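You operate a simulated robot arm through the tools that you are given. There is no shell and no other tool. Be economical: measure what you need, move in short steps, check, and stop when the job is done.

You run a simulated robot arm. Do the job below in one go: nothing can be reset, and whatever is moved stays where it is left.

Task
Bag two limes, press LIME once for each, then press DONE.
Fine: the paper bag on the bench; the other limes stay in the grey tray.

The check looks at the end state, three seconds after you hand in, the way a careful person would. Anything else that was tipped, shoved, dropped, spilled or broken makes it a failure.

Robot
A 6-joint arm with a two-finger parallel gripper, fixed in place. Base frame: the origin is at the foot of the arm, x ahead of it, y to its left, z up; the work surface is at about z = 0. Readings come in m, degrees, newtons and seconds.
With the tool pointing down near the work surface it reaches from about 0.14 to 0.58 m from the base axis. Its first joint turns from -66.0 to 66.0 degrees. Payload 2.1 kg.
Tool frame: the origin (TCP) lies between the finger pads and is the grasp point; the fingertips stand 0.03 m ahead of it; z points along the fingers, y is the line along which they close. Largest opening 0.094 m; finger width 0.028, thickness 0.01; the body of the gripper, 0.05 by 0.096 m, starts 0.055 m behind the TCP.
Orientation is told as [roll, pitch, yaw] about the base's x, y, z axes, in that order, counted from this pose: with the fingers straight down and closing along the base's y, the tool's x points along the base's -x, its y along +y and its z along -z.

Tools
- The arm moves only by the tool send_rows. Its argument "series" is a list of rows, each a list of 6 numbers: the shift along the tool's x, y, z in m, then the turn, a rotation vector about the tool's x, y, z in degrees. In form: [[dx, dy, dz, wx, wy, wz], ...]. A call has 1 to 20 rows; each row shifts and turns the commanded pose from where the row before left it, along the tool's axes as they then stand. "jaw" is the opening, from 0 (shut) to 1 (fully open), set as the call begins (left out, the last holds). Rows are played at 5 a second. More than 0.05 m and 8.6 degrees between two rows, or a gripper value outside its range, and nothing of the call is played. Where a pose cannot be reached the arm comes as near as it can. A force on the tool above 40 N (or 10 N above the force at the start of the call, whichever is more), or a blocked arm, ends the call early, and 0.2 s more pass. Each finger travels about 0.072 m/s and halts on what it meets, pressing with about 36 N; the grip force reading is that of the motor and also rises with nothing between the fingers. The clock runs only during rows and for 0.2 s after the last one: add rows that do not move to give the fingers time. It gives the time, the measured TCP pose, the force on the tool (base axes), the opening and the grip force at its end, in the units of the frame above (readings bear some noise).
- Cameras (640 x 400 px; columns grow to the right, rows downward): "scene" is fixed at [0.0639, -0.3791, 0.4855]; the picture's right is [0.69, -0.73, 0.00], its down [-0.41, -0.39, -0.82] and it looks along [0.60, 0.57, -0.57] (base axes); focal length 214 px, centre (320, 200). "wrist" rides on the gripper at [-0.037, 0, -0.058] in the tool frame; the picture's right is [0.00, -1.00, 0.00], its down [0.97, 0.00, -0.24] and it looks along [0.24, 0.00, 0.97] (tool axes); focal length 218 px, centre (320, 200). There is no depth. A picture from a camera that has moved, and an enlarged one, comes with that camera's place and axes in the base frame and with its lens.
- capture(camera): a new picture of that camera. It takes no simulated time.
- close_up(camera, box): a new picture of the part [left, top, right, bottom] of that camera's present view, enlarged. It takes no simulated time.
- close_job(): hands the job in; it is judged then, once.

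Go step by step. Nothing tells you positions but the pictures and the camera data: compare them with the known pose of the tool, close in by small moves and look again before you grip or let go. The budget is 120 turns and 76 pictures, counting those below and the enlarged ones. Unless the task says otherwise, let go and move clear before handing in, and close with one line.

The tools are called after ">>>" as name(argument=value, ...) on one line, values as JSON. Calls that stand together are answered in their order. send_rows: Moves the arm, as the interface text tells. Its arguments: {"type":"object","properties":{"series":{"type":"array","items":{"type":"array","items":{"type":"number"}}},"jaw":{"type":"number"}},"required":["series"]} The other tools are called the same way: capture (camera) takes a picture; close_up (camera, box) takes an enlarged picture of a part of a camera's view; close_job () hands the job in.

At the start:

```text
t: 0.0
tool_pos: [0.2251, -0.1732, 0.3694]
orientation: [-0.1, -0.1, 0.1]
ft_force: [0.2, -0.3, -0.4]
width: 0.0942
gripper_force: 0.1
```

scene: 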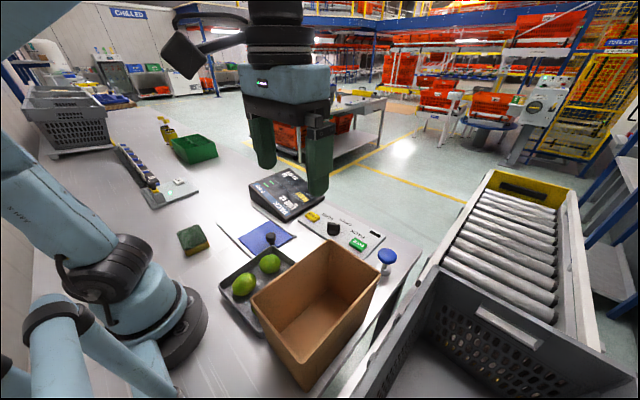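
wrist: 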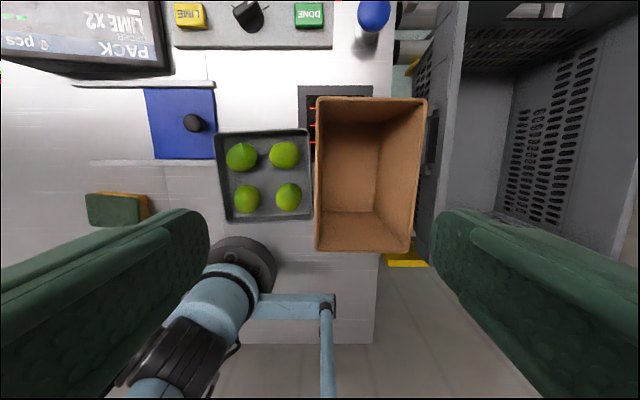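

The tray holds four limes around x 0.17–0.25, y −0.03 to −0.11, with the bag to its right and the key panel ahead. I'll look closer before moving.

>>> close_up(camera="scene", box=[210, 160, 410, 285])

>>> close_up(camera="wrist", box=[140, 0, 440, 188])

>>> close_up(camera="scene", box=[200, 220, 400, 390])

```text
3.20 times, centred on (310, 222) of scene
camera zoom: at [0.0639, -0.3791, 0.4855], right [0.69, -0.73, 0.0], down [-0.41, -0.39, -0.82], along [0.6, 0.57, -0.57], focal length 686 px, centre (352, 128)
```

zoom: 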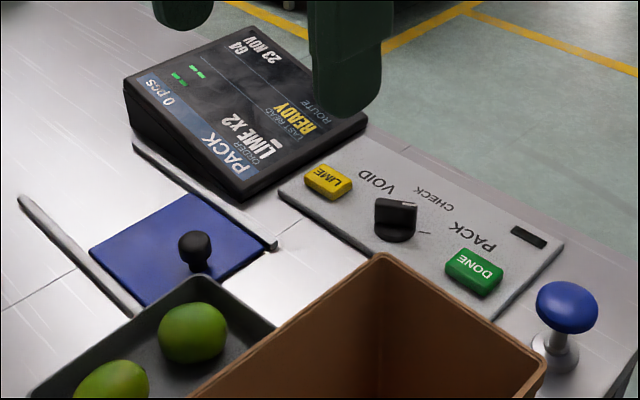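

```text
2.13 times, centred on (290, 94) of wrist
camera zoom: at [0.2618, -0.1735, 0.4273], right [0.0, -1.0, 0.0], down [-0.97, 0.0, 0.24], along [-0.24, 0.0, -0.97], focal length 464 px, centre (384, 426)
```

zoom: 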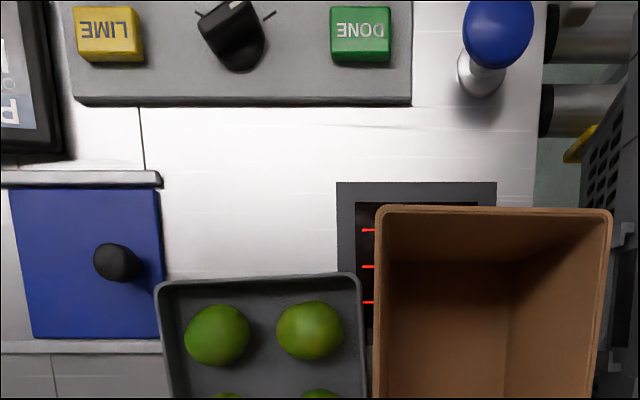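

```text
2.35 times, centred on (300, 305) of scene
camera zoom: at [0.0639, -0.3791, 0.4855], right [0.69, -0.73, 0.0], down [-0.41, -0.39, -0.82], along [0.6, 0.57, -0.57], focal length 505 px, centre (367, -47)
```

zoom: 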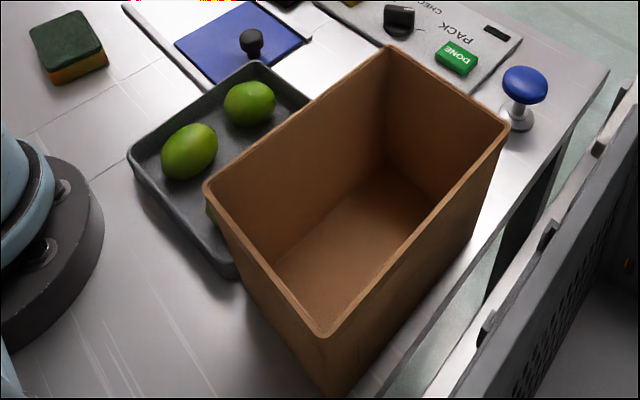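

The bag rim sits at about z 0.163, spanning x 0.13–0.31 and y −0.29 to −0.17. I'll move over the left far lime (~0.243, −0.034) and look from closer.

>>> send_rows(series=[[-0.003, 0.0232, 0.025, 0, 0, 0], [-0.003, 0.0232, 0.025, 0, 0, 0], [-0.003, 0.0232, 0.025, 0, 0, 0], [-0.003, 0.0232, 0.025, 0, 0, 0], [-0.003, 0.0232, 0.025, 0, 0, 0], [-0.003, 0.0232, 0.025, 0, 0, 0], [0, 0, 0, 0, 0, 0]], jaw=0.72)

>>> capture(camera="wrist")

```text
t: 1.6
tool_pos: [0.2405, -0.0337, 0.2184]
orientation: [0.0, -0.2, 0.0]
ft_force: [-0.5, 0.1, 0.3]
width: 0.0677
gripper_force: 0.0
```

```text
70 pictures are left
camera wrist: at [0.2777, -0.0342, 0.276], right [0.0, -1.0, 0.0], down [-0.97, 0.0, 0.24], along [-0.24, 0.0, -0.97], focal length 218 px, centre (320, 200)
```

wrist: 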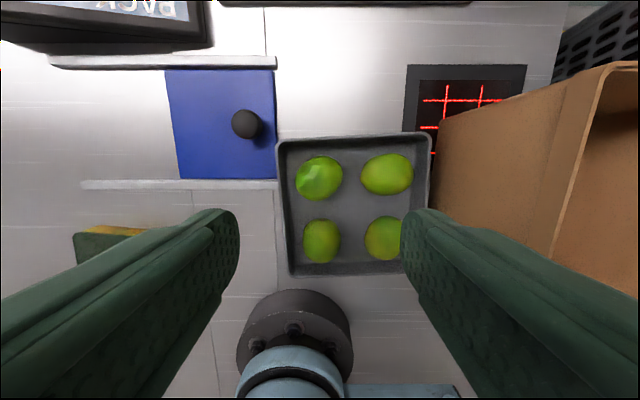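

The near-left lime is at about (0.166, −0.037), 46 mm wide along y. I'll go above it with a narrower jaw to stay clear of the tray wall.

>>> send_rows(series=[[0.0188, -0.0018, 0.0245, 0, 0, 0], [0.0188, -0.0018, 0.0245, 0, 0, 0], [0.0188, -0.0018, 0.0245, 0, 0, 0], [0.0188, -0.0018, 0.0245, 0, 0, 0], [0, 0, 0, 0, 0, 0]], jaw=0.62)

>>> capture(camera="wrist")

>>> capture(camera="scene")

```text
t: 2.8
tool_pos: [0.1677, -0.0408, 0.1226]
orientation: [0.0, -0.1, -0.1]
ft_force: [-0.2, 0.7, -0.7]
width: 0.0581
gripper_force: 0.2
```

```text
69 pictures are left
camera wrist: at [0.204, -0.0412, 0.1797], right [0.0, -1.0, 0.0], down [-0.97, 0.0, 0.24], along [-0.24, 0.0, -0.97], focal length 218 px, centre (320, 200)
```

wrist: 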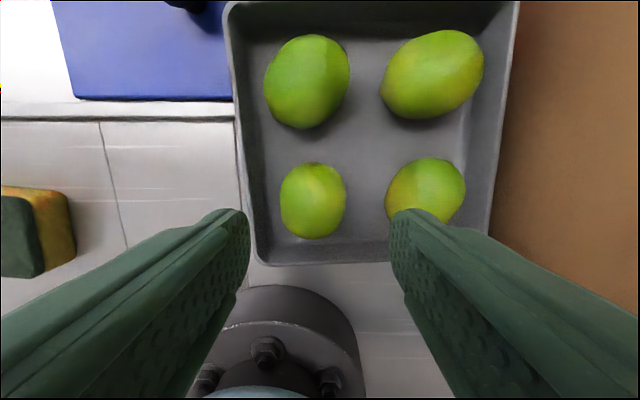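

```text
68 pictures are left
```

scene: 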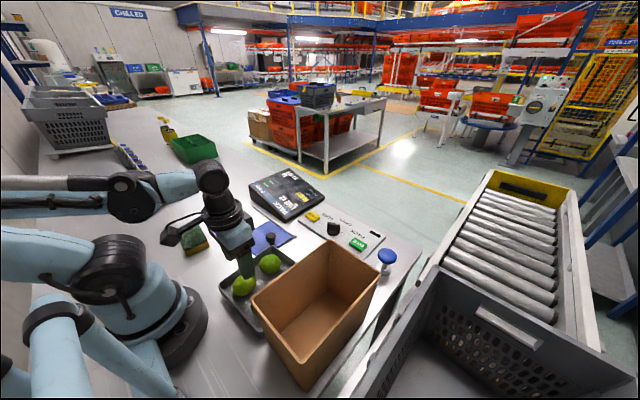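

Lime centre confirmed at (0.167, −0.036). I shift 3 mm and descend to z ≈ 0.040.

>>> send_rows(series=[[0, 0.003, 0.02, 0, 0, 0], [0, 0, 0.02, 0, 0, 0], [0, 0, 0.02, 0, 0, 0], [0, 0, 0.012, 0, 0, 0], [0, 0, 0.01, 0, 0, 0], [0, 0, 0, 0, 0, 0]])

>>> capture(camera="wrist")

```text
t: 4.2
tool_pos: [0.1675, -0.0381, 0.0392]
orientation: [0.0, -0.1, 0.0]
ft_force: [0.2, 0.1, -0.6]
width: 0.0582
gripper_force: 0.1
```

```text
67 pictures are left
camera wrist: at [0.2047, -0.0383, 0.0968], right [0.0, -1.0, 0.0], down [-0.97, 0.0, 0.24], along [-0.24, 0.0, -0.97], focal length 218 px, centre (320, 200)
```

wrist: 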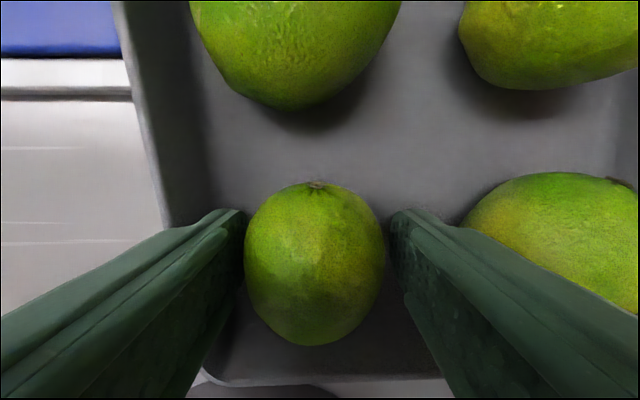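

The lime is between the fingers, clear of wall and neighbour. Closing.

>>> send_rows(series=[[0, 0, 0, 0, 0, 0], [0, 0, 0, 0, 0, 0], [0, 0, 0, 0, 0, 0], [0, 0, 0, 0, 0, 0]], jaw=0.3)

>>> send_rows(series=[[0, 0, -0.01, 0, 0, 0], [0, 0, -0.02, 0, 0, 0], [0, 0, -0.03, 0, 0, 0], [0, 0, -0.04, 0, 0, 0], [0, 0, -0.04, 0, 0, 0], [0, 0, -0.04, 0, 0, 0], [0, 0, -0.03, 0, 0, 0], [0, 0, 0, 0, 0, 0]])

>>> capture(camera="wrist")

```text
t: 5.2
tool_pos: [0.1679, -0.0369, 0.0402]
orientation: [0.0, -0.1, 0.1]
ft_force: [-0.6, 0.0, -0.2]
width: 0.0461
gripper_force: 35.5
```

```text
t: 7.0
tool_pos: [0.1673, -0.0378, 0.2526]
orientation: [0.0, -0.2, 0.0]
ft_force: [-0.1, 0.1, -0.7]
width: 0.0462
gripper_force: 35.8
```

```text
66 pictures are left
camera wrist: at [0.2045, -0.0386, 0.3098], right [0.0, -1.0, 0.0], down [-0.97, 0.0, 0.24], along [-0.24, 0.0, -0.97], focal length 218 px, centre (320, 200)
```

wrist: 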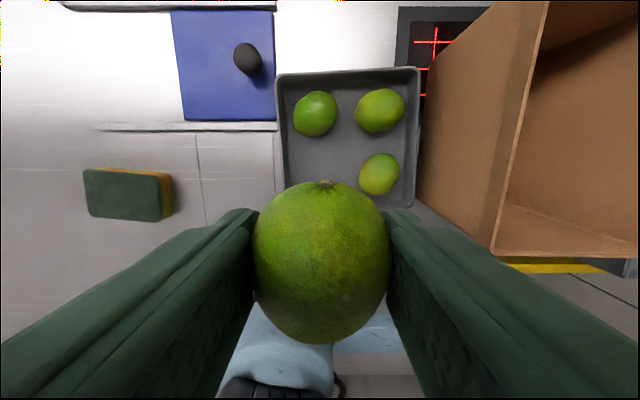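

Lime held. Carrying it over the bag centre at z 0.25.

>>> send_rows(series=[[-0.008, -0.038, 0, 0, 0, 0], [-0.009, -0.038, 0, 0, 0, 0], [-0.009, -0.038, 0, 0, 0, 0], [-0.009, -0.039, 0, 0, 0, 0], [-0.009, -0.039, 0, 0, 0, 0], [0, 0, 0, 0, 0, 0], [0, 0, 0, 0, 0, 0]])

>>> capture(camera="wrist")

>>> capture(camera="scene")

```text
t: 8.6
tool_pos: [0.2138, -0.2298, 0.2506]
orientation: [0.0, 0.0, 0.0]
ft_force: [0.5, 0.6, -0.8]
width: 0.0466
gripper_force: 36.4
```

```text
65 pictures are left
camera wrist: at [0.2499, -0.231, 0.3074], right [0.0, -1.0, 0.0], down [-0.97, 0.0, 0.24], along [-0.24, 0.0, -0.97], focal length 218 px, centre (320, 200)
```

wrist: 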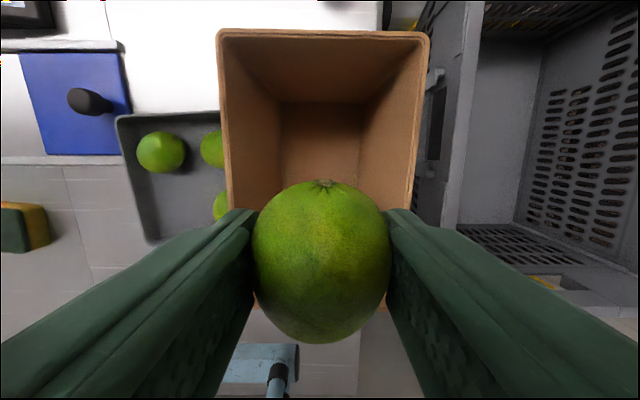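

```text
64 pictures are left
```

scene: 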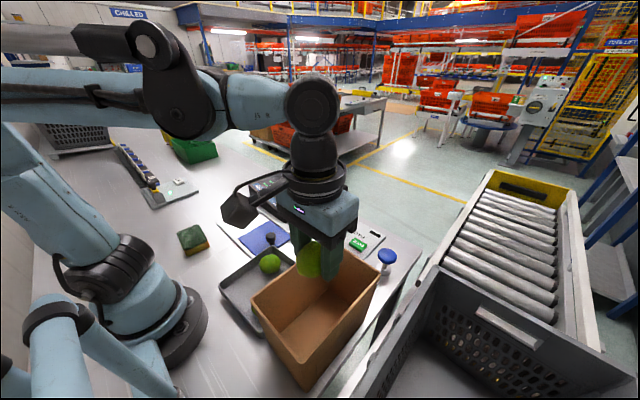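

Centred over the bag. Lowering to z ≈ 0.085 (gripper body only slightly within the rim), then releasing.

>>> send_rows(series=[[0, 0, 0.035, 0, 0, 0], [0, 0, 0.035, 0, 0, 0], [0, 0, 0.035, 0, 0, 0], [0, 0, 0.03, 0, 0, 0], [0, 0, 0.03, 0, 0, 0], [0, 0, 0, 0, 0, 0]])

>>> capture(camera="wrist")

>>> capture(camera="scene")

```text
t: 10.0
tool_pos: [0.2134, -0.2283, 0.0849]
orientation: [-0.1, -0.1, 0.1]
ft_force: [-0.3, 0.5, -0.5]
width: 0.0464
gripper_force: 36.2
```

```text
63 pictures are left
camera wrist: at [0.2496, -0.2291, 0.1423], right [0.0, -1.0, 0.0], down [-0.97, 0.0, 0.24], along [-0.24, 0.0, -0.97], focal length 218 px, centre (320, 200)
```

wrist: 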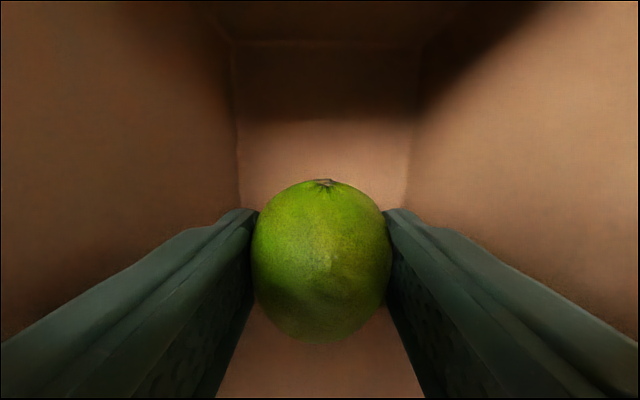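

```text
62 pictures are left
```

scene: 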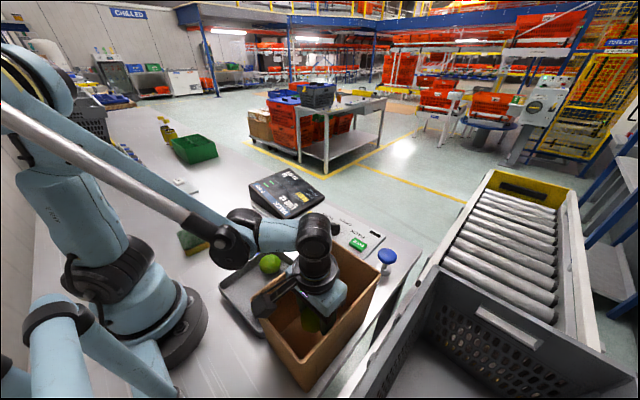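

No contact. A little lower, then release.

>>> send_rows(series=[[0, 0, 0.015, 0, 0, 0], [0, 0, 0, 0, 0, 0]])

>>> send_rows(series=[[0, 0, 0, 0, 0, 0], [0, 0, 0, 0, 0, 0], [0, 0, 0, 0, 0, 0]], jaw=0.68)

>>> send_rows(series=[[0, 0, -0.03, 0, 0, 0], [0, 0, -0.04, 0, 0, 0], [0, 0, -0.04, 0, 0, 0], [0, 0, -0.04, 0, 0, 0], [0, 0, -0.04, 0, 0, 0], [0, 0, 0, 0, 0, 0]])

>>> capture(camera="wrist")

```text
t: 10.6
tool_pos: [0.2138, -0.2289, 0.0706]
orientation: [0.1, -0.1, -0.1]
ft_force: [0.7, 0.3, -0.5]
width: 0.0462
gripper_force: 35.9
```

```text
t: 11.4
tool_pos: [0.2135, -0.229, 0.0697]
orientation: [0.0, -0.1, -0.1]
ft_force: [-0.4, -0.1, -0.8]
width: 0.0638
gripper_force: 0.0
```

```text
t: 12.8
tool_pos: [0.212, -0.2332, 0.2579]
orientation: [0.0, -0.1, 0.0]
ft_force: [0.7, -0.3, 0.7]
width: 0.064
gripper_force: 0.0
```

```text
61 pictures are left
camera wrist: at [0.2489, -0.2332, 0.3158], right [0.0, -1.0, 0.0], down [-0.97, 0.0, 0.24], along [-0.24, 0.0, -0.97], focal length 218 px, centre (320, 200)
```

wrist: 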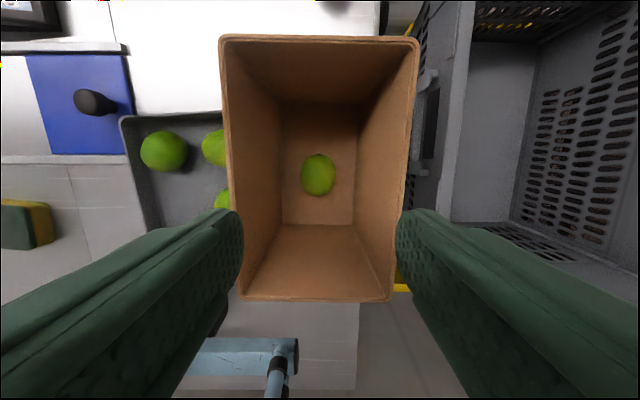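

First lime is in the bag. Next I move over the far-left lime and yaw 45° so the fingers close along its narrow axis towards the roomy corner.

>>> send_rows(series=[[-0.006, 0.04, 0, 0, 0, 0], [-0.006, 0.04, 0, 0, 0, 0], [-0.006, 0.04, 0, 0, 0, 0], [-0.006, 0.04, 0, 0, 0, 0], [-0.006, 0.036, 0, 0, 0, 0], [0, 0, 0.01, 0, 0, 7.5], [0, 0, 0.02, 0, 0, 7.5], [0, 0, 0.02, 0, 0, 7.5], [0, 0, 0.02, 0, 0, 7.5], [0, 0, 0.02, 0, 0, 7.5], [0, 0, 0.01, 0, 0, 7.5], [0, 0, 0, 0, 0, 0]])

>>> capture(camera="wrist")

```text
t: 15.4
tool_pos: [0.2422, -0.0346, 0.1605]
orientation: [0.2, 0.0, -45.1]
ft_force: [-0.4, -0.4, -0.2]
width: 0.0638
gripper_force: 0.1
```

```text
60 pictures are left
camera wrist: at [0.2677, -0.0611, 0.2177], right [-0.71, -0.71, 0.0], down [-0.69, 0.69, 0.24], along [-0.17, 0.17, -0.97], focal length 218 px, centre (320, 200)
```

wrist: 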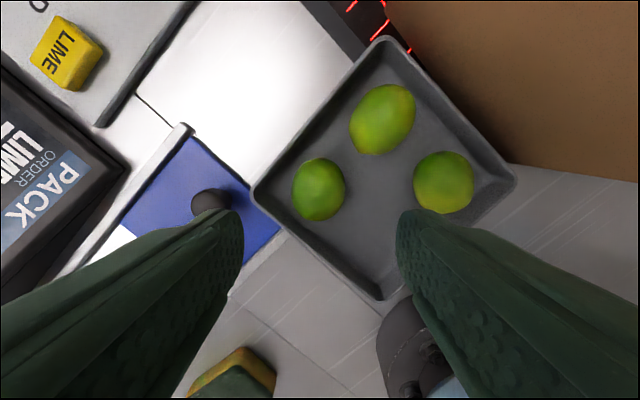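

Lime centre is about (0.2425, −0.0335). I'll zoom to judge the clearance to the tray corner.

>>> close_up(camera="wrist", box=[230, 120, 400, 226])

```text
3.76 times, centred on (315, 173) of wrist
camera zoom: at [0.2677, -0.0611, 0.2177], right [-0.71, -0.71, 0.0], down [-0.69, 0.69, 0.24], along [-0.17, 0.17, -0.97], focal length 822 px, centre (339, 302)
```

zoom: 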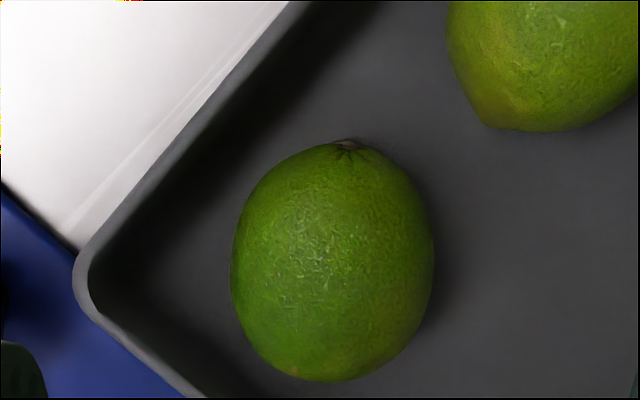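

There's ~6 mm clearance on the corner side with a 60 mm opening. Descending to just above, then grip height.

>>> send_rows(series=[[0.0005, -0.0016, 0.02, 0, 0, 0], [0, 0, 0.03, 0, 0, 0], [0, 0, 0.02, 0, 0, 0], [0, 0, 0, 0, 0, 0]], jaw=0.64)

>>> capture(camera="wrist")

```text
t: 16.4
tool_pos: [0.2415, -0.0334, 0.0906]
orientation: [0.1, -0.2, -45.0]
ft_force: [-0.3, 0.5, -0.4]
width: 0.0602
gripper_force: 0.0
```

```text
58 pictures are left
camera wrist: at [0.267, -0.0611, 0.1472], right [-0.71, -0.71, 0.0], down [-0.69, 0.69, 0.24], along [-0.17, 0.17, -0.97], focal length 218 px, centre (320, 200)
```

wrist: 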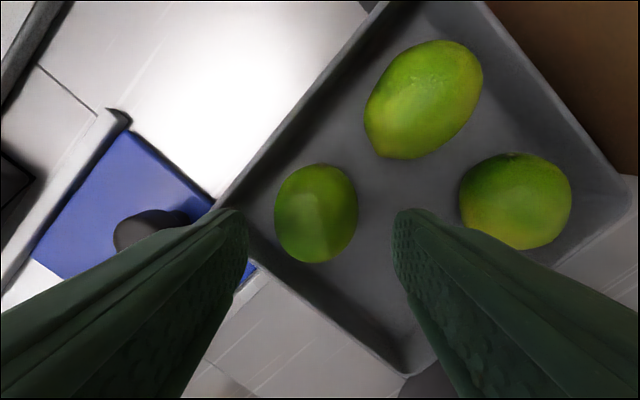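

Aligned as planned. Descending to z ≈ 0.044.

>>> send_rows(series=[[0, 0, 0.016, 0, 0, 0], [0, 0, 0.016, 0, 0, 0], [0, 0, 0.014, 0, 0, 0], [0, 0, 0, 0, 0, 0]])

>>> capture(camera="wrist")

```text
t: 17.4
tool_pos: [0.2396, -0.0346, 0.0444]
orientation: [0.2, -0.1, -45.0]
ft_force: [-0.5, -0.5, 0.4]
width: 0.06
gripper_force: 0.0
```

```text
57 pictures are left
camera wrist: at [0.2671, -0.061, 0.1008], right [-0.71, -0.71, 0.0], down [-0.69, 0.69, 0.24], along [-0.17, 0.17, -0.97], focal length 218 px, centre (320, 200)
```

wrist: 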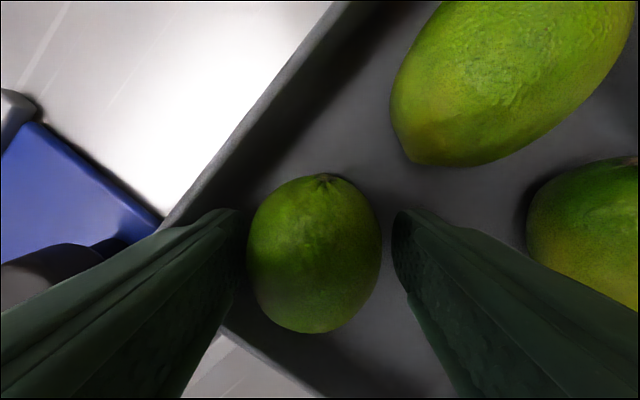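

Good straddle, no contact. Close and lift gently.

>>> send_rows(series=[[0, 0, 0, 0, 0, 0], [0, 0, 0, 0, 0, 0], [0, 0, 0, 0, 0, 0], [0, 0, 0, 0, 0, 0]], jaw=0.3)

>>> send_rows(series=[[0, 0, -0.01, 0, 0, 0], [0, 0, -0.02, 0, 0, 0], [0, 0, -0.03, 0, 0, 0], [0, 0, -0.04, 0, 0, 0], [0, 0, -0.04, 0, 0, -7.5], [0, 0, -0.04, 0, 0, -7.5], [0, 0, -0.03, 0, 0, -7.5], [0, 0, 0, 0, 0, -7.5], [0, 0, 0, 0, 0, -7.5], [0, 0, 0, 0, 0, -7.5], [0, 0, 0, 0, 0, 0]])

>>> capture(camera="wrist")

```text
t: 18.4
tool_pos: [0.241, -0.034, 0.0431]
orientation: [0.1, 0.0, -45.0]
ft_force: [0.1, 0.7, 0.2]
width: 0.0464
gripper_force: 35.7
```

```text
t: 20.8
tool_pos: [0.24, -0.0339, 0.2537]
orientation: [0.0, -0.1, 0.2]
ft_force: [-0.8, 0.4, -0.4]
width: 0.0465
gripper_force: 36.6
```

```text
56 pictures are left
camera wrist: at [0.2769, -0.0347, 0.3122], right [0.0, -1.0, 0.0], down [-0.97, 0.0, 0.24], along [-0.24, 0.0, -0.97], focal length 218 px, centre (320, 200)
```

wrist: 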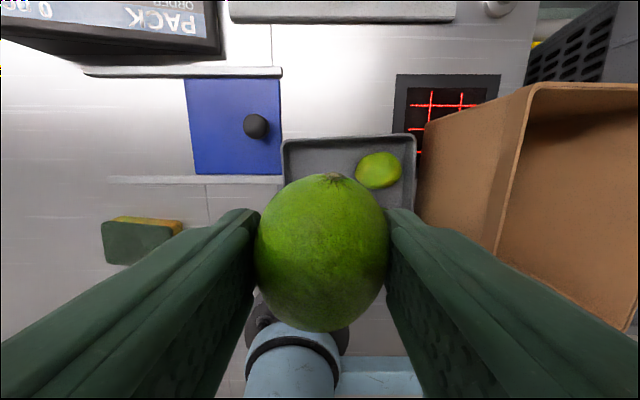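

Second lime held; moving to the near half of the bag so it lands beside the first.

>>> send_rows(series=[[0.014, -0.039, 0, 0, 0, 0], [0.014, -0.039, 0, 0, 0, 0], [0.014, -0.039, 0, 0, 0, 0], [0.014, -0.04, 0, 0, 0, 0], [0.014, -0.04, 0, 0, 0, 0], [0, 0, 0, 0, 0, 0], [0, 0, 0, 0, 0, 0]])

>>> capture(camera="wrist")

```text
t: 22.4
tool_pos: [0.1686, -0.2326, 0.2549]
orientation: [0.0, 0.0, 0.0]
ft_force: [0.3, 0.3, 0.2]
width: 0.0462
gripper_force: 36.0
```

```text
55 pictures are left
camera wrist: at [0.2057, -0.2326, 0.3115], right [0.0, -1.0, 0.0], down [-0.97, 0.0, 0.24], along [-0.24, 0.0, -0.97], focal length 218 px, centre (320, 200)
```

wrist: 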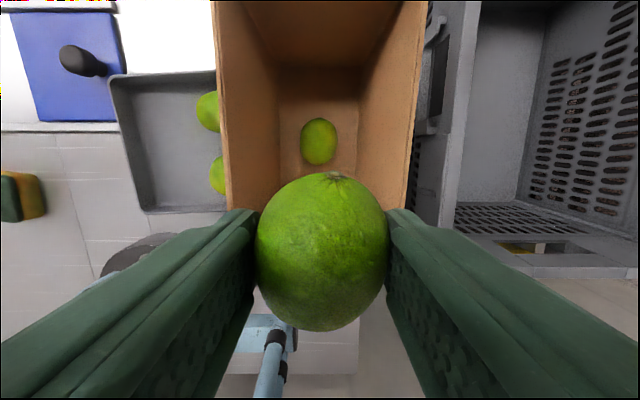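

Centred in y and clear of the rims. Lowering and releasing.

>>> send_rows(series=[[0, 0, 0.035, 0, 0, 0], [0, 0, 0.035, 0, 0, 0], [0, 0, 0.035, 0, 0, 0], [0, 0, 0.035, 0, 0, 0], [0, 0, 0.03, 0, 0, 0], [0, 0, 0.012, 0, 0, 0], [0, 0, 0, 0, 0, 0]])

>>> capture(camera="wrist")

```text
t: 24.0
tool_pos: [0.17, -0.2299, 0.0716]
orientation: [0.2, -0.1, 0.0]
ft_force: [-3.4, 1.1, 8.1]
width: 0.0461
gripper_force: 36.3
```

```text
54 pictures are left
camera wrist: at [0.2066, -0.2311, 0.1286], right [0.0, -1.0, 0.0], down [-0.97, 0.0, 0.24], along [-0.24, 0.0, -0.97], focal length 218 px, centre (320, 200)
```

wrist: 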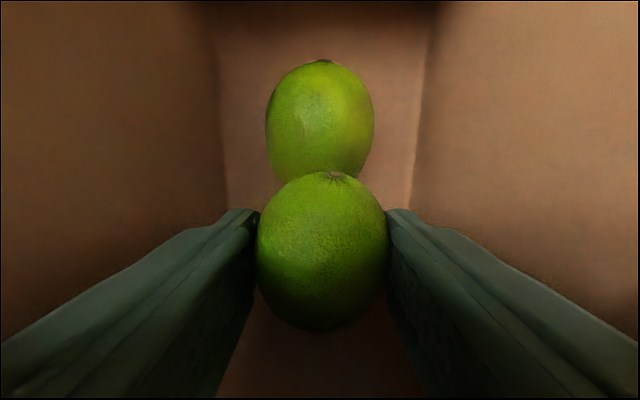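

There is an 8 N contact – something touches the rim. I back up 15 mm and look.

>>> send_rows(series=[[0, 0, -0.015, 0, 0, 0], [0, 0, 0, 0, 0, 0]])

>>> close_up(camera="scene", box=[200, 200, 420, 400])

```text
t: 24.6
tool_pos: [0.1701, -0.2311, 0.0866]
orientation: [0.0, -0.2, 0.0]
ft_force: [1.2, 0.4, 0.1]
width: 0.0463
gripper_force: 35.8
```

```text
2.00 times, centred on (310, 300) of scene
camera zoom: at [0.0639, -0.3791, 0.4855], right [0.69, -0.73, 0.0], down [-0.41, -0.39, -0.82], along [0.6, 0.57, -0.57], focal length 429 px, centre (340, 0)
```

zoom: 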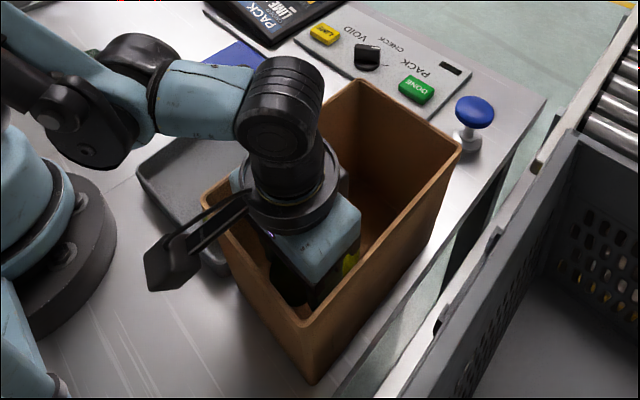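

The side bracket had touched the near rim; now it's free and the bag looks in place. Releasing here.

>>> send_rows(series=[[0, 0, 0, 0, 0, 0], [0, 0, 0, 0, 0, 0], [0, 0, 0, 0, 0, 0]], jaw=0.68)

>>> send_rows(series=[[0, 0, -0.03, 0, 0, 0], [0, 0, -0.04, 0, 0, 0], [0, 0, -0.04, 0, 0, 0], [0, 0, -0.04, 0, 0, 0], [0, 0, -0.04, 0, 0, 0], [0, 0, 0, 0, 0, 0]])

>>> capture(camera="wrist")

>>> capture(camera="scene")

```text
t: 25.4
tool_pos: [0.1702, -0.2311, 0.086]
orientation: [-0.1, -0.2, 0.0]
ft_force: [0.0, 0.1, 0.1]
width: 0.0638
gripper_force: 0.1
```

```text
t: 26.8
tool_pos: [0.171, -0.2316, 0.2768]
orientation: [0.0, -0.1, -0.1]
ft_force: [-0.2, 0.0, -0.4]
width: 0.0636
gripper_force: 0.1
```

```text
52 pictures are left
camera wrist: at [0.2082, -0.2327, 0.3345], right [0.0, -1.0, 0.0], down [-0.97, 0.0, 0.24], along [-0.24, 0.0, -0.97], focal length 218 px, centre (320, 200)
```

wrist: 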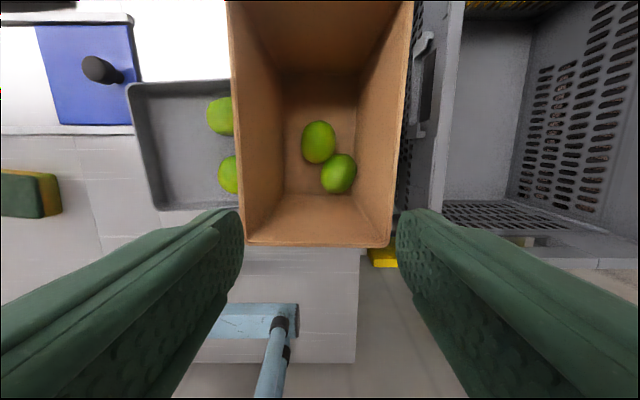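

```text
51 pictures are left
```

scene: 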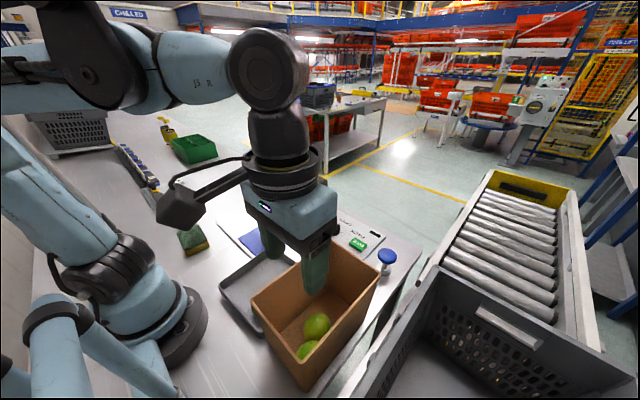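

Both limes are in the bag, which hasn't moved. Now I close the jaw and go above the LIME key (~0.460, 0.030, top z ≈ 0.026).

>>> send_rows(series=[[-0.029, 0.0262, 0, 0, 0, 0], [-0.029, 0.0262, 0, 0, 0, 0], [-0.029, 0.0262, 0, 0, 0, 0], [-0.029, 0.0262, 0, 0, 0, 0], [-0.029, 0.0262, 0, 0, 0, 0], [-0.029, 0.0262, 0, 0, 0, 0], [-0.029, 0.0262, 0.01, 0, 0, 0], [-0.029, 0.0262, 0.02, 0, 0, 0], [-0.029, 0.0262, 0.03, 0, 0, 0], [-0.028, 0.0262, 0.04, 0, 0, 0], [0, 0, 0.02, 0, 0, 0], [0, 0, 0, 0, 0, 0]], jaw=0)

>>> capture(camera="wrist")

>>> capture(camera="scene")

```text
refused: row 10 steps farther than a row can; nothing moved
```

```text
50 pictures are left
camera wrist: at [0.2082, -0.2327, 0.3345], right [0.0, -1.0, 0.0], down [-0.97, 0.0, 0.24], along [-0.24, 0.0, -0.97], focal length 218 px, centre (320, 200)
```

wrist: 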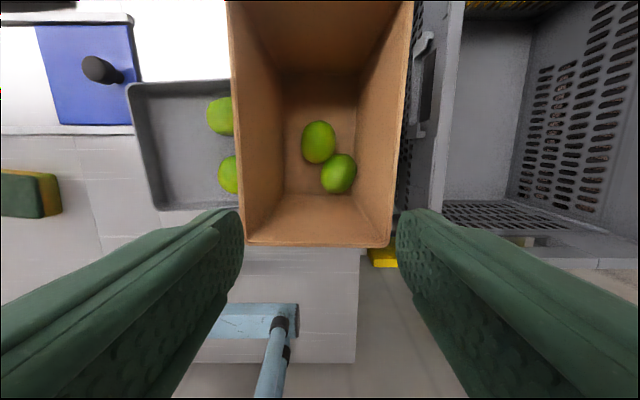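

```text
49 pictures are left
```

scene: 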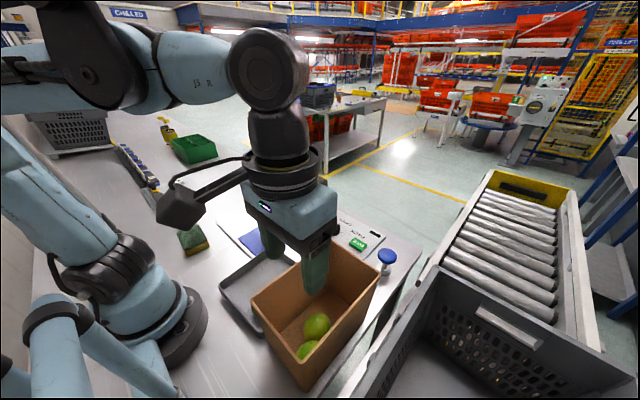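

One row was too long; nothing moved. Resending with shorter steps.

>>> send_rows(series=[[-0.029, 0.0262, 0, 0, 0, 0], [-0.029, 0.0262, 0, 0, 0, 0], [-0.029, 0.0262, 0, 0, 0, 0], [-0.029, 0.0262, 0, 0, 0, 0], [-0.029, 0.0262, 0, 0, 0, 0], [-0.029, 0.0262, 0, 0, 0, 0], [-0.029, 0.0262, 0, 0, 0, 0], [-0.029, 0.0262, 0, 0, 0, 0], [-0.029, 0.0262, 0, 0, 0, 0], [-0.028, 0.0262, 0, 0, 0, 0], [0, 0, 0.04, 0, 0, 0], [0, 0, 0.04, 0, 0, 0], [0, 0, 0.04, 0, 0, 0], [0, 0, 0, 0, 0, 0]], jaw=0)

>>> capture(camera="wrist")

>>> capture(camera="scene")

```text
t: 29.8
tool_pos: [0.4578, 0.0283, 0.1556]
orientation: [0.0, 0.0, 0.0]
ft_force: [-1.3, 0.6, 0.0]
width: 0.0
gripper_force: 33.1
```

```text
48 pictures are left
camera wrist: at [0.4949, 0.0283, 0.2131], right [0.0, -1.0, 0.0], down [-0.97, 0.0, 0.24], along [-0.24, 0.0, -0.97], focal length 218 px, centre (320, 200)
```

wrist: 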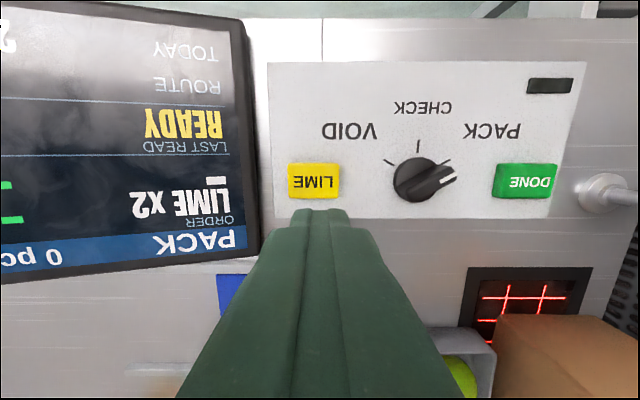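

```text
47 pictures are left
```

scene: 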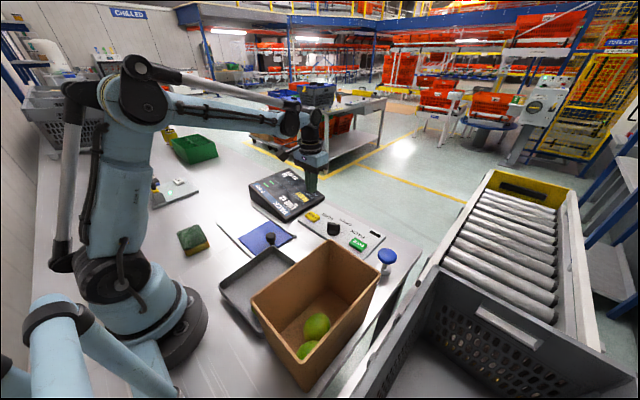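

The knob points at PACK and the display reads "0 pcs". LIME key centre is ~(0.465, 0.033); lowering to about 10 mm above it.

>>> send_rows(series=[[-0.0077, 0.005, 0.02, 0, 0, 0], [0, 0, 0.03, 0, 0, 0], [0, 0, 0.025, 0, 0, 0], [0, 0, 0.012, 0, 0, 0], [0, 0, 0, 0, 0, 0]])

>>> capture(camera="wrist")

>>> close_up(camera="scene", box=[240, 150, 400, 250])

```text
t: 31.0
tool_pos: [0.4687, 0.0339, 0.0681]
orientation: [0.0, -0.1, 0.1]
ft_force: [0.8, -1.5, 0.2]
width: 0.0001
gripper_force: 33.3
```

```text
46 pictures are left
camera wrist: at [0.5047, 0.0342, 0.1268], right [0.0, -1.0, 0.0], down [-0.97, 0.0, 0.24], along [-0.24, 0.0, -0.97], focal length 218 px, centre (320, 200)
```

wrist: 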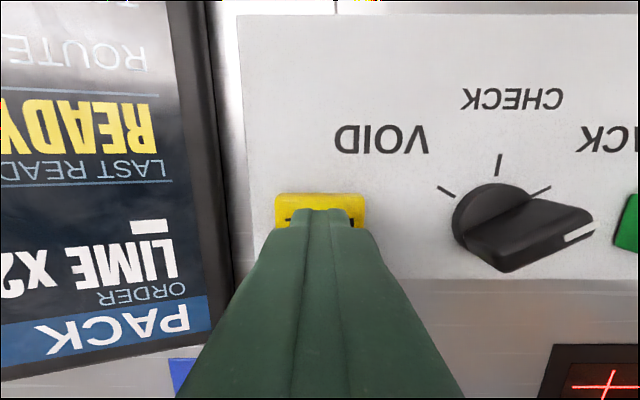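

```text
4.00 times, centred on (320, 200) of scene
camera zoom: at [0.0639, -0.3791, 0.4855], right [0.69, -0.73, 0.0], down [-0.41, -0.39, -0.82], along [0.6, 0.57, -0.57], focal length 858 px, centre (320, 200)
```

zoom: 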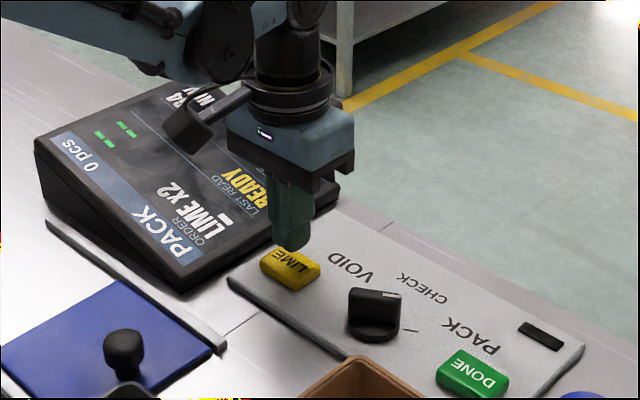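

Finger is over the key. Shift back 3 mm and descend in small steps to touch.

>>> send_rows(series=[[0.003, 0, 0.004, 0, 0, 0], [0, 0, 0.004, 0, 0, 0], [0, 0, 0.003, 0, 0, 0], [0, 0, 0, 0, 0, 0]])

>>> close_up(camera="scene", box=[240, 150, 400, 250])

```text
t: 32.0
tool_pos: [0.4638, 0.0359, 0.0588]
orientation: [0.0, -0.1, 0.0]
ft_force: [-0.5, 0.5, 0.9]
width: 0.0001
gripper_force: 33.5
```

```text
4.00 times, centred on (320, 200) of scene
camera zoom: at [0.0639, -0.3791, 0.4855], right [0.69, -0.73, 0.0], down [-0.41, -0.39, -0.82], along [0.6, 0.57, -0.57], focal length 858 px, centre (320, 200)
```

zoom: 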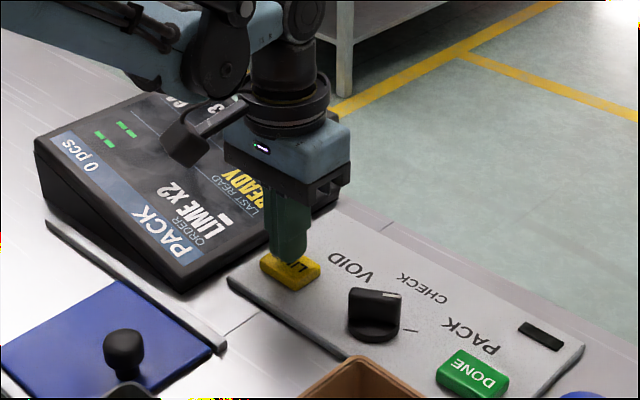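

Just above contact. Continue down a few mm.

>>> send_rows(series=[[0, -0.001, 0.002, 0, 0, 0], [0, 0, 0.002, 0, 0, 0], [0, 0, 0, 0, 0, 0]])

>>> close_up(camera="scene", box=[240, 150, 400, 250])

```text
t: 32.8
tool_pos: [0.4647, 0.0345, 0.0549]
orientation: [0.0, -0.2, 0.1]
ft_force: [0.2, 0.0, 0.3]
width: 0.0
gripper_force: 33.2
```

```text
4.00 times, centred on (320, 200) of scene
camera zoom: at [0.0639, -0.3791, 0.4855], right [0.69, -0.73, 0.0], down [-0.41, -0.39, -0.82], along [0.6, 0.57, -0.57], focal length 858 px, centre (320, 200)
```

zoom: 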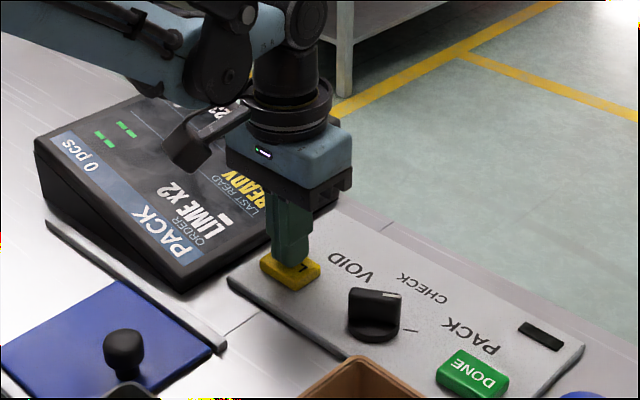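

>>> send_rows(series=[[0, 0, 0.002, 0, 0, 0], [0, 0, 0.001, 0, 0, 0], [0, 0, 0, 0, 0, 0]])

>>> close_up(camera="scene", box=[240, 150, 400, 250])

```text
t: 33.6
tool_pos: [0.4627, 0.0346, 0.0525]
orientation: [0.1, 0.0, 0.1]
ft_force: [0.6, 0.5, 1.4]
width: 0.0001
gripper_force: 33.0
```

```text
4.00 times, centred on (320, 200) of scene
camera zoom: at [0.0639, -0.3791, 0.4855], right [0.69, -0.73, 0.0], down [-0.41, -0.39, -0.82], along [0.6, 0.57, -0.57], focal length 858 px, centre (320, 200)
```

zoom: 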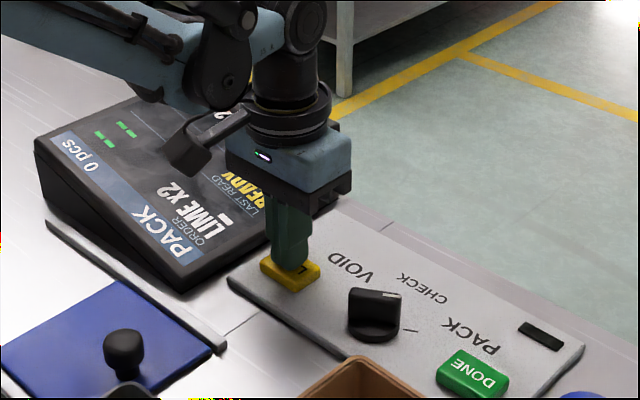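

Force is just starting to rise (1.4 N). Keep pressing in 1 mm steps.

>>> send_rows(series=[[0, 0, 0.001, 0, 0, 0], [0, 0, 0.001, 0, 0, 0], [0, 0, 0, 0, 0, 0]])

>>> close_up(camera="scene", box=[240, 150, 400, 250])

```text
t: 34.4
tool_pos: [0.4636, 0.0345, 0.0504]
orientation: [0.0, -0.2, 0.1]
ft_force: [-0.3, -1.2, 1.6]
width: 0.0
gripper_force: 33.2
```

```text
4.00 times, centred on (320, 200) of scene
camera zoom: at [0.0639, -0.3791, 0.4855], right [0.69, -0.73, 0.0], down [-0.41, -0.39, -0.82], along [0.6, 0.57, -0.57], focal length 858 px, centre (320, 200)
```

zoom: 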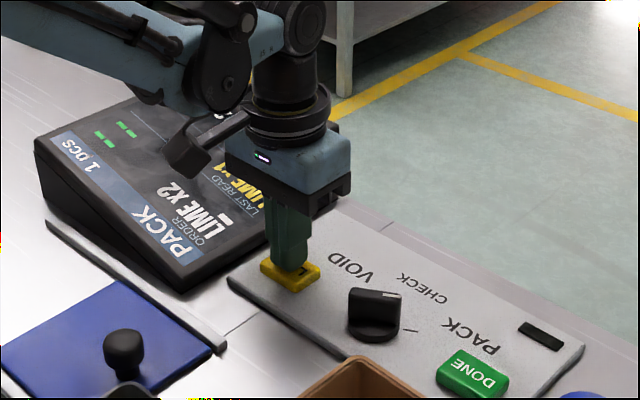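

The display shows "1 pcs". Lift 12 mm and verify before the second press.

>>> send_rows(series=[[0, 0, -0.006, 0, 0, 0], [0, 0, -0.006, 0, 0, 0], [0, 0, 0, 0, 0, 0], [0, 0, 0, 0, 0, 0]])

>>> close_up(camera="scene", box=[240, 150, 400, 250])

```text
t: 35.4
tool_pos: [0.4649, 0.034, 0.0615]
orientation: [0.0, -0.1, 0.0]
ft_force: [-0.1, 0.6, 0.6]
width: 0.0003
gripper_force: 33.3
```

```text
4.00 times, centred on (320, 200) of scene
camera zoom: at [0.0639, -0.3791, 0.4855], right [0.69, -0.73, 0.0], down [-0.41, -0.39, -0.82], along [0.6, 0.57, -0.57], focal length 858 px, centre (320, 200)
```

zoom: 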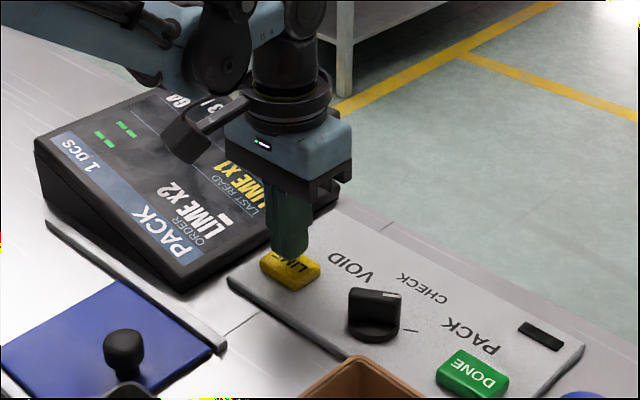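

The last read is LIME x1. Second press, same depth, then lift.

>>> send_rows(series=[[0, 0, 0.005, 0, 0, 0], [0, 0, 0.004, 0, 0, 0], [0, 0, 0.003, 0, 0, 0], [0, 0, 0, 0, 0, 0]])

>>> close_up(camera="scene", box=[240, 150, 400, 250])

```text
t: 36.4
tool_pos: [0.4658, 0.034, 0.0513]
orientation: [-0.1, -0.2, -0.1]
ft_force: [0.7, 0.2, 1.6]
width: 0.0002
gripper_force: 33.4
```

```text
4.00 times, centred on (320, 200) of scene
camera zoom: at [0.0639, -0.3791, 0.4855], right [0.69, -0.73, 0.0], down [-0.41, -0.39, -0.82], along [0.6, 0.57, -0.57], focal length 858 px, centre (320, 200)
```

zoom: 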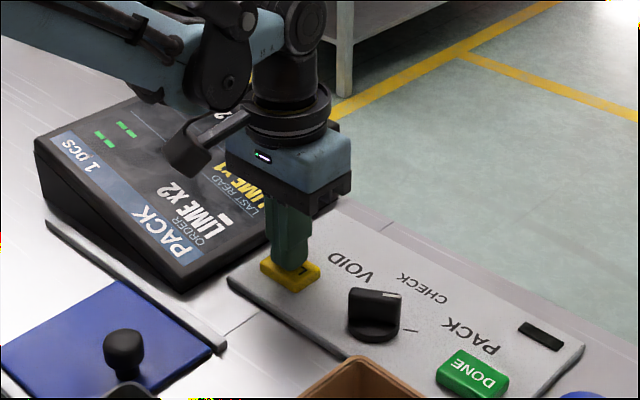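

Not yet counted; 1 mm more.

>>> send_rows(series=[[0, 0, 0.001, 0, 0, 0], [0, 0, 0, 0, 0, 0]])

>>> close_up(camera="scene", box=[240, 150, 400, 250])

```text
t: 37.0
tool_pos: [0.4656, 0.0351, 0.05]
orientation: [0.1, -0.1, 0.0]
ft_force: [-0.4, 0.9, 1.9]
width: 0.0004
gripper_force: 33.0
```

```text
4.00 times, centred on (320, 200) of scene
camera zoom: at [0.0639, -0.3791, 0.4855], right [0.69, -0.73, 0.0], down [-0.41, -0.39, -0.82], along [0.6, 0.57, -0.57], focal length 858 px, centre (320, 200)
```

zoom: 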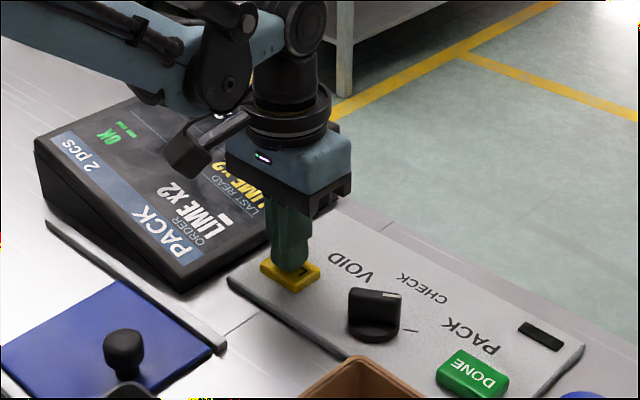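

"2 pcs OK". Lift and traverse above the DONE key (~0.465, −0.152).

>>> send_rows(series=[[0, 0, -0.02, 0, 0, 0], [0, 0, -0.04, 0, 0, 0], [0, 0, -0.03, 0, 0, 0], [0, -0.037, 0, 0, 0, 0], [0, -0.037, 0, 0, 0, 0], [0, -0.037, 0, 0, 0, 0], [0, -0.037, 0, 0, 0, 0], [0, -0.038, 0, 0, 0, 0], [0, 0, 0, 0, 0, 0], [0, 0, 0, 0, 0, 0]])

>>> capture(camera="wrist")

>>> close_up(camera="scene", box=[240, 150, 400, 250])

```text
t: 39.2
tool_pos: [0.4647, -0.1526, 0.1386]
orientation: [0.0, -0.1, 0.0]
ft_force: [0.1, -0.7, -0.4]
width: 0.0
gripper_force: 32.8
```

```text
37 pictures are left
camera wrist: at [0.5021, -0.1528, 0.1967], right [0.0, -1.0, 0.0], down [-0.97, 0.0, 0.24], along [-0.24, 0.0, -0.97], focal length 218 px, centre (320, 200)
```

wrist: 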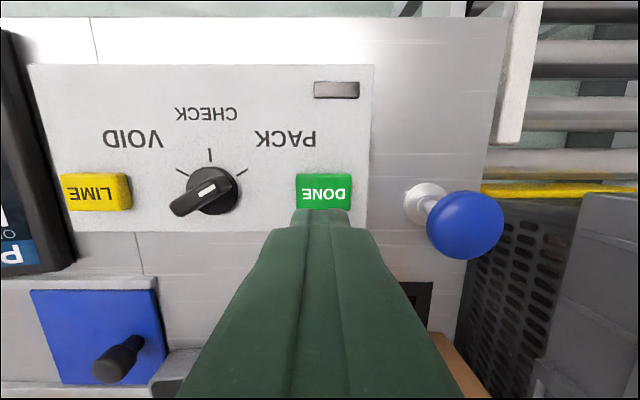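

```text
4.00 times, centred on (320, 200) of scene
camera zoom: at [0.0639, -0.3791, 0.4855], right [0.69, -0.73, 0.0], down [-0.41, -0.39, -0.82], along [0.6, 0.57, -0.57], focal length 858 px, centre (320, 200)
```

zoom: 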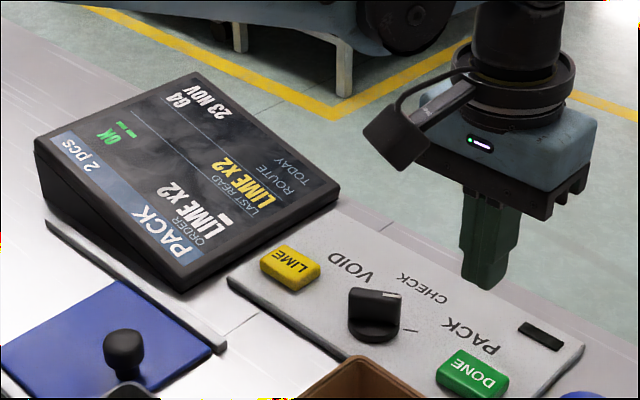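

DONE is at (0.466, −0.156). Lowering to just above it.

>>> send_rows(series=[[-0.001, -0.0035, 0.03, 0, 0, 0], [0, 0, 0.03, 0, 0, 0], [0, 0, 0.015, 0, 0, 0], [0, 0, 0.006, 0, 0, 0], [0, 0, 0, 0, 0, 0]])

>>> capture(camera="wrist")

>>> close_up(camera="scene", box=[260, 160, 420, 260])

```text
t: 40.4
tool_pos: [0.4652, -0.1548, 0.0583]
orientation: [-0.1, -0.1, 0.0]
ft_force: [0.2, -0.8, 0.6]
width: 0.0002
gripper_force: 33.2
```

```text
35 pictures are left
camera wrist: at [0.5025, -0.1562, 0.1156], right [0.0, -1.0, 0.0], down [-0.97, 0.0, 0.24], along [-0.24, 0.0, -0.97], focal length 218 px, centre (320, 200)
```

wrist: 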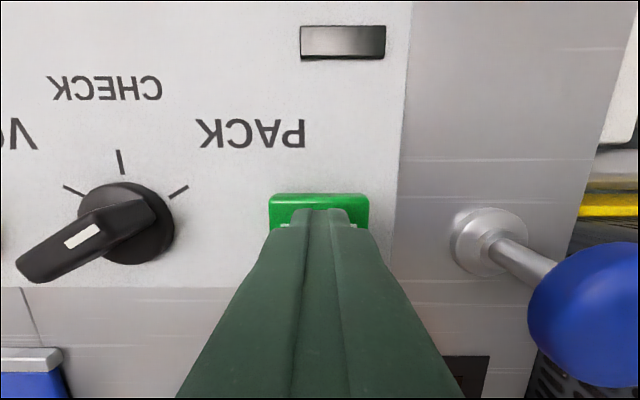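

```text
4.00 times, centred on (340, 210) of scene
camera zoom: at [0.0639, -0.3791, 0.4855], right [0.69, -0.73, 0.0], down [-0.41, -0.39, -0.82], along [0.6, 0.57, -0.57], focal length 858 px, centre (240, 160)
```

zoom: 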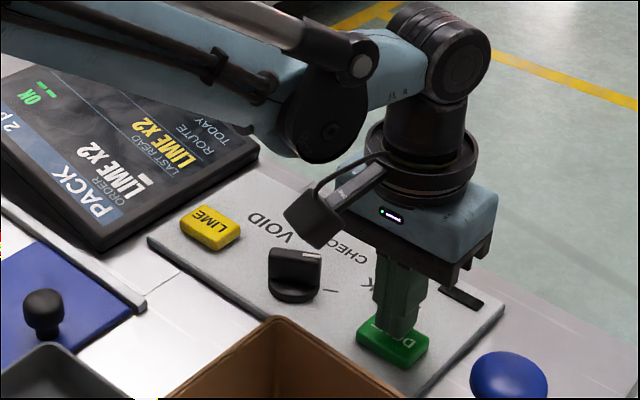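

Aligned over DONE. Pressing to the depth that triggered LIME.

>>> send_rows(series=[[0, 0, 0.003, 0, 0, 0], [0, 0, 0.003, 0, 0, 0], [0, 0, 0.002, 0, 0, 0], [0, 0, 0, 0, 0, 0]])

>>> close_up(camera="scene", box=[240, 150, 400, 250])

```text
t: 41.4
tool_pos: [0.4659, -0.1556, 0.0499]
orientation: [0.0, -0.1, 0.0]
ft_force: [-0.9, -0.6, 1.5]
width: 0.0
gripper_force: 32.9
```

```text
4.00 times, centred on (320, 200) of scene
camera zoom: at [0.0639, -0.3791, 0.4855], right [0.69, -0.73, 0.0], down [-0.41, -0.39, -0.82], along [0.6, 0.57, -0.57], focal length 858 px, centre (320, 200)
```

zoom: 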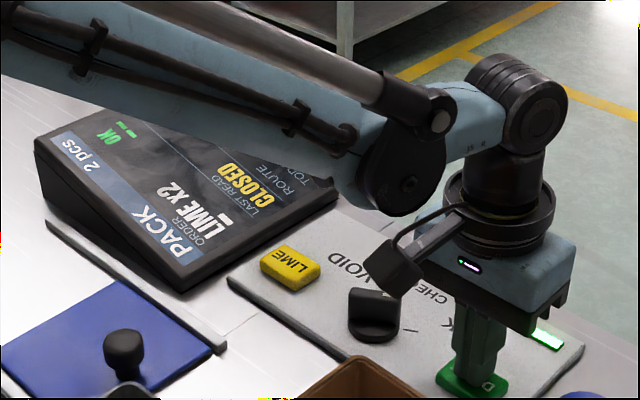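

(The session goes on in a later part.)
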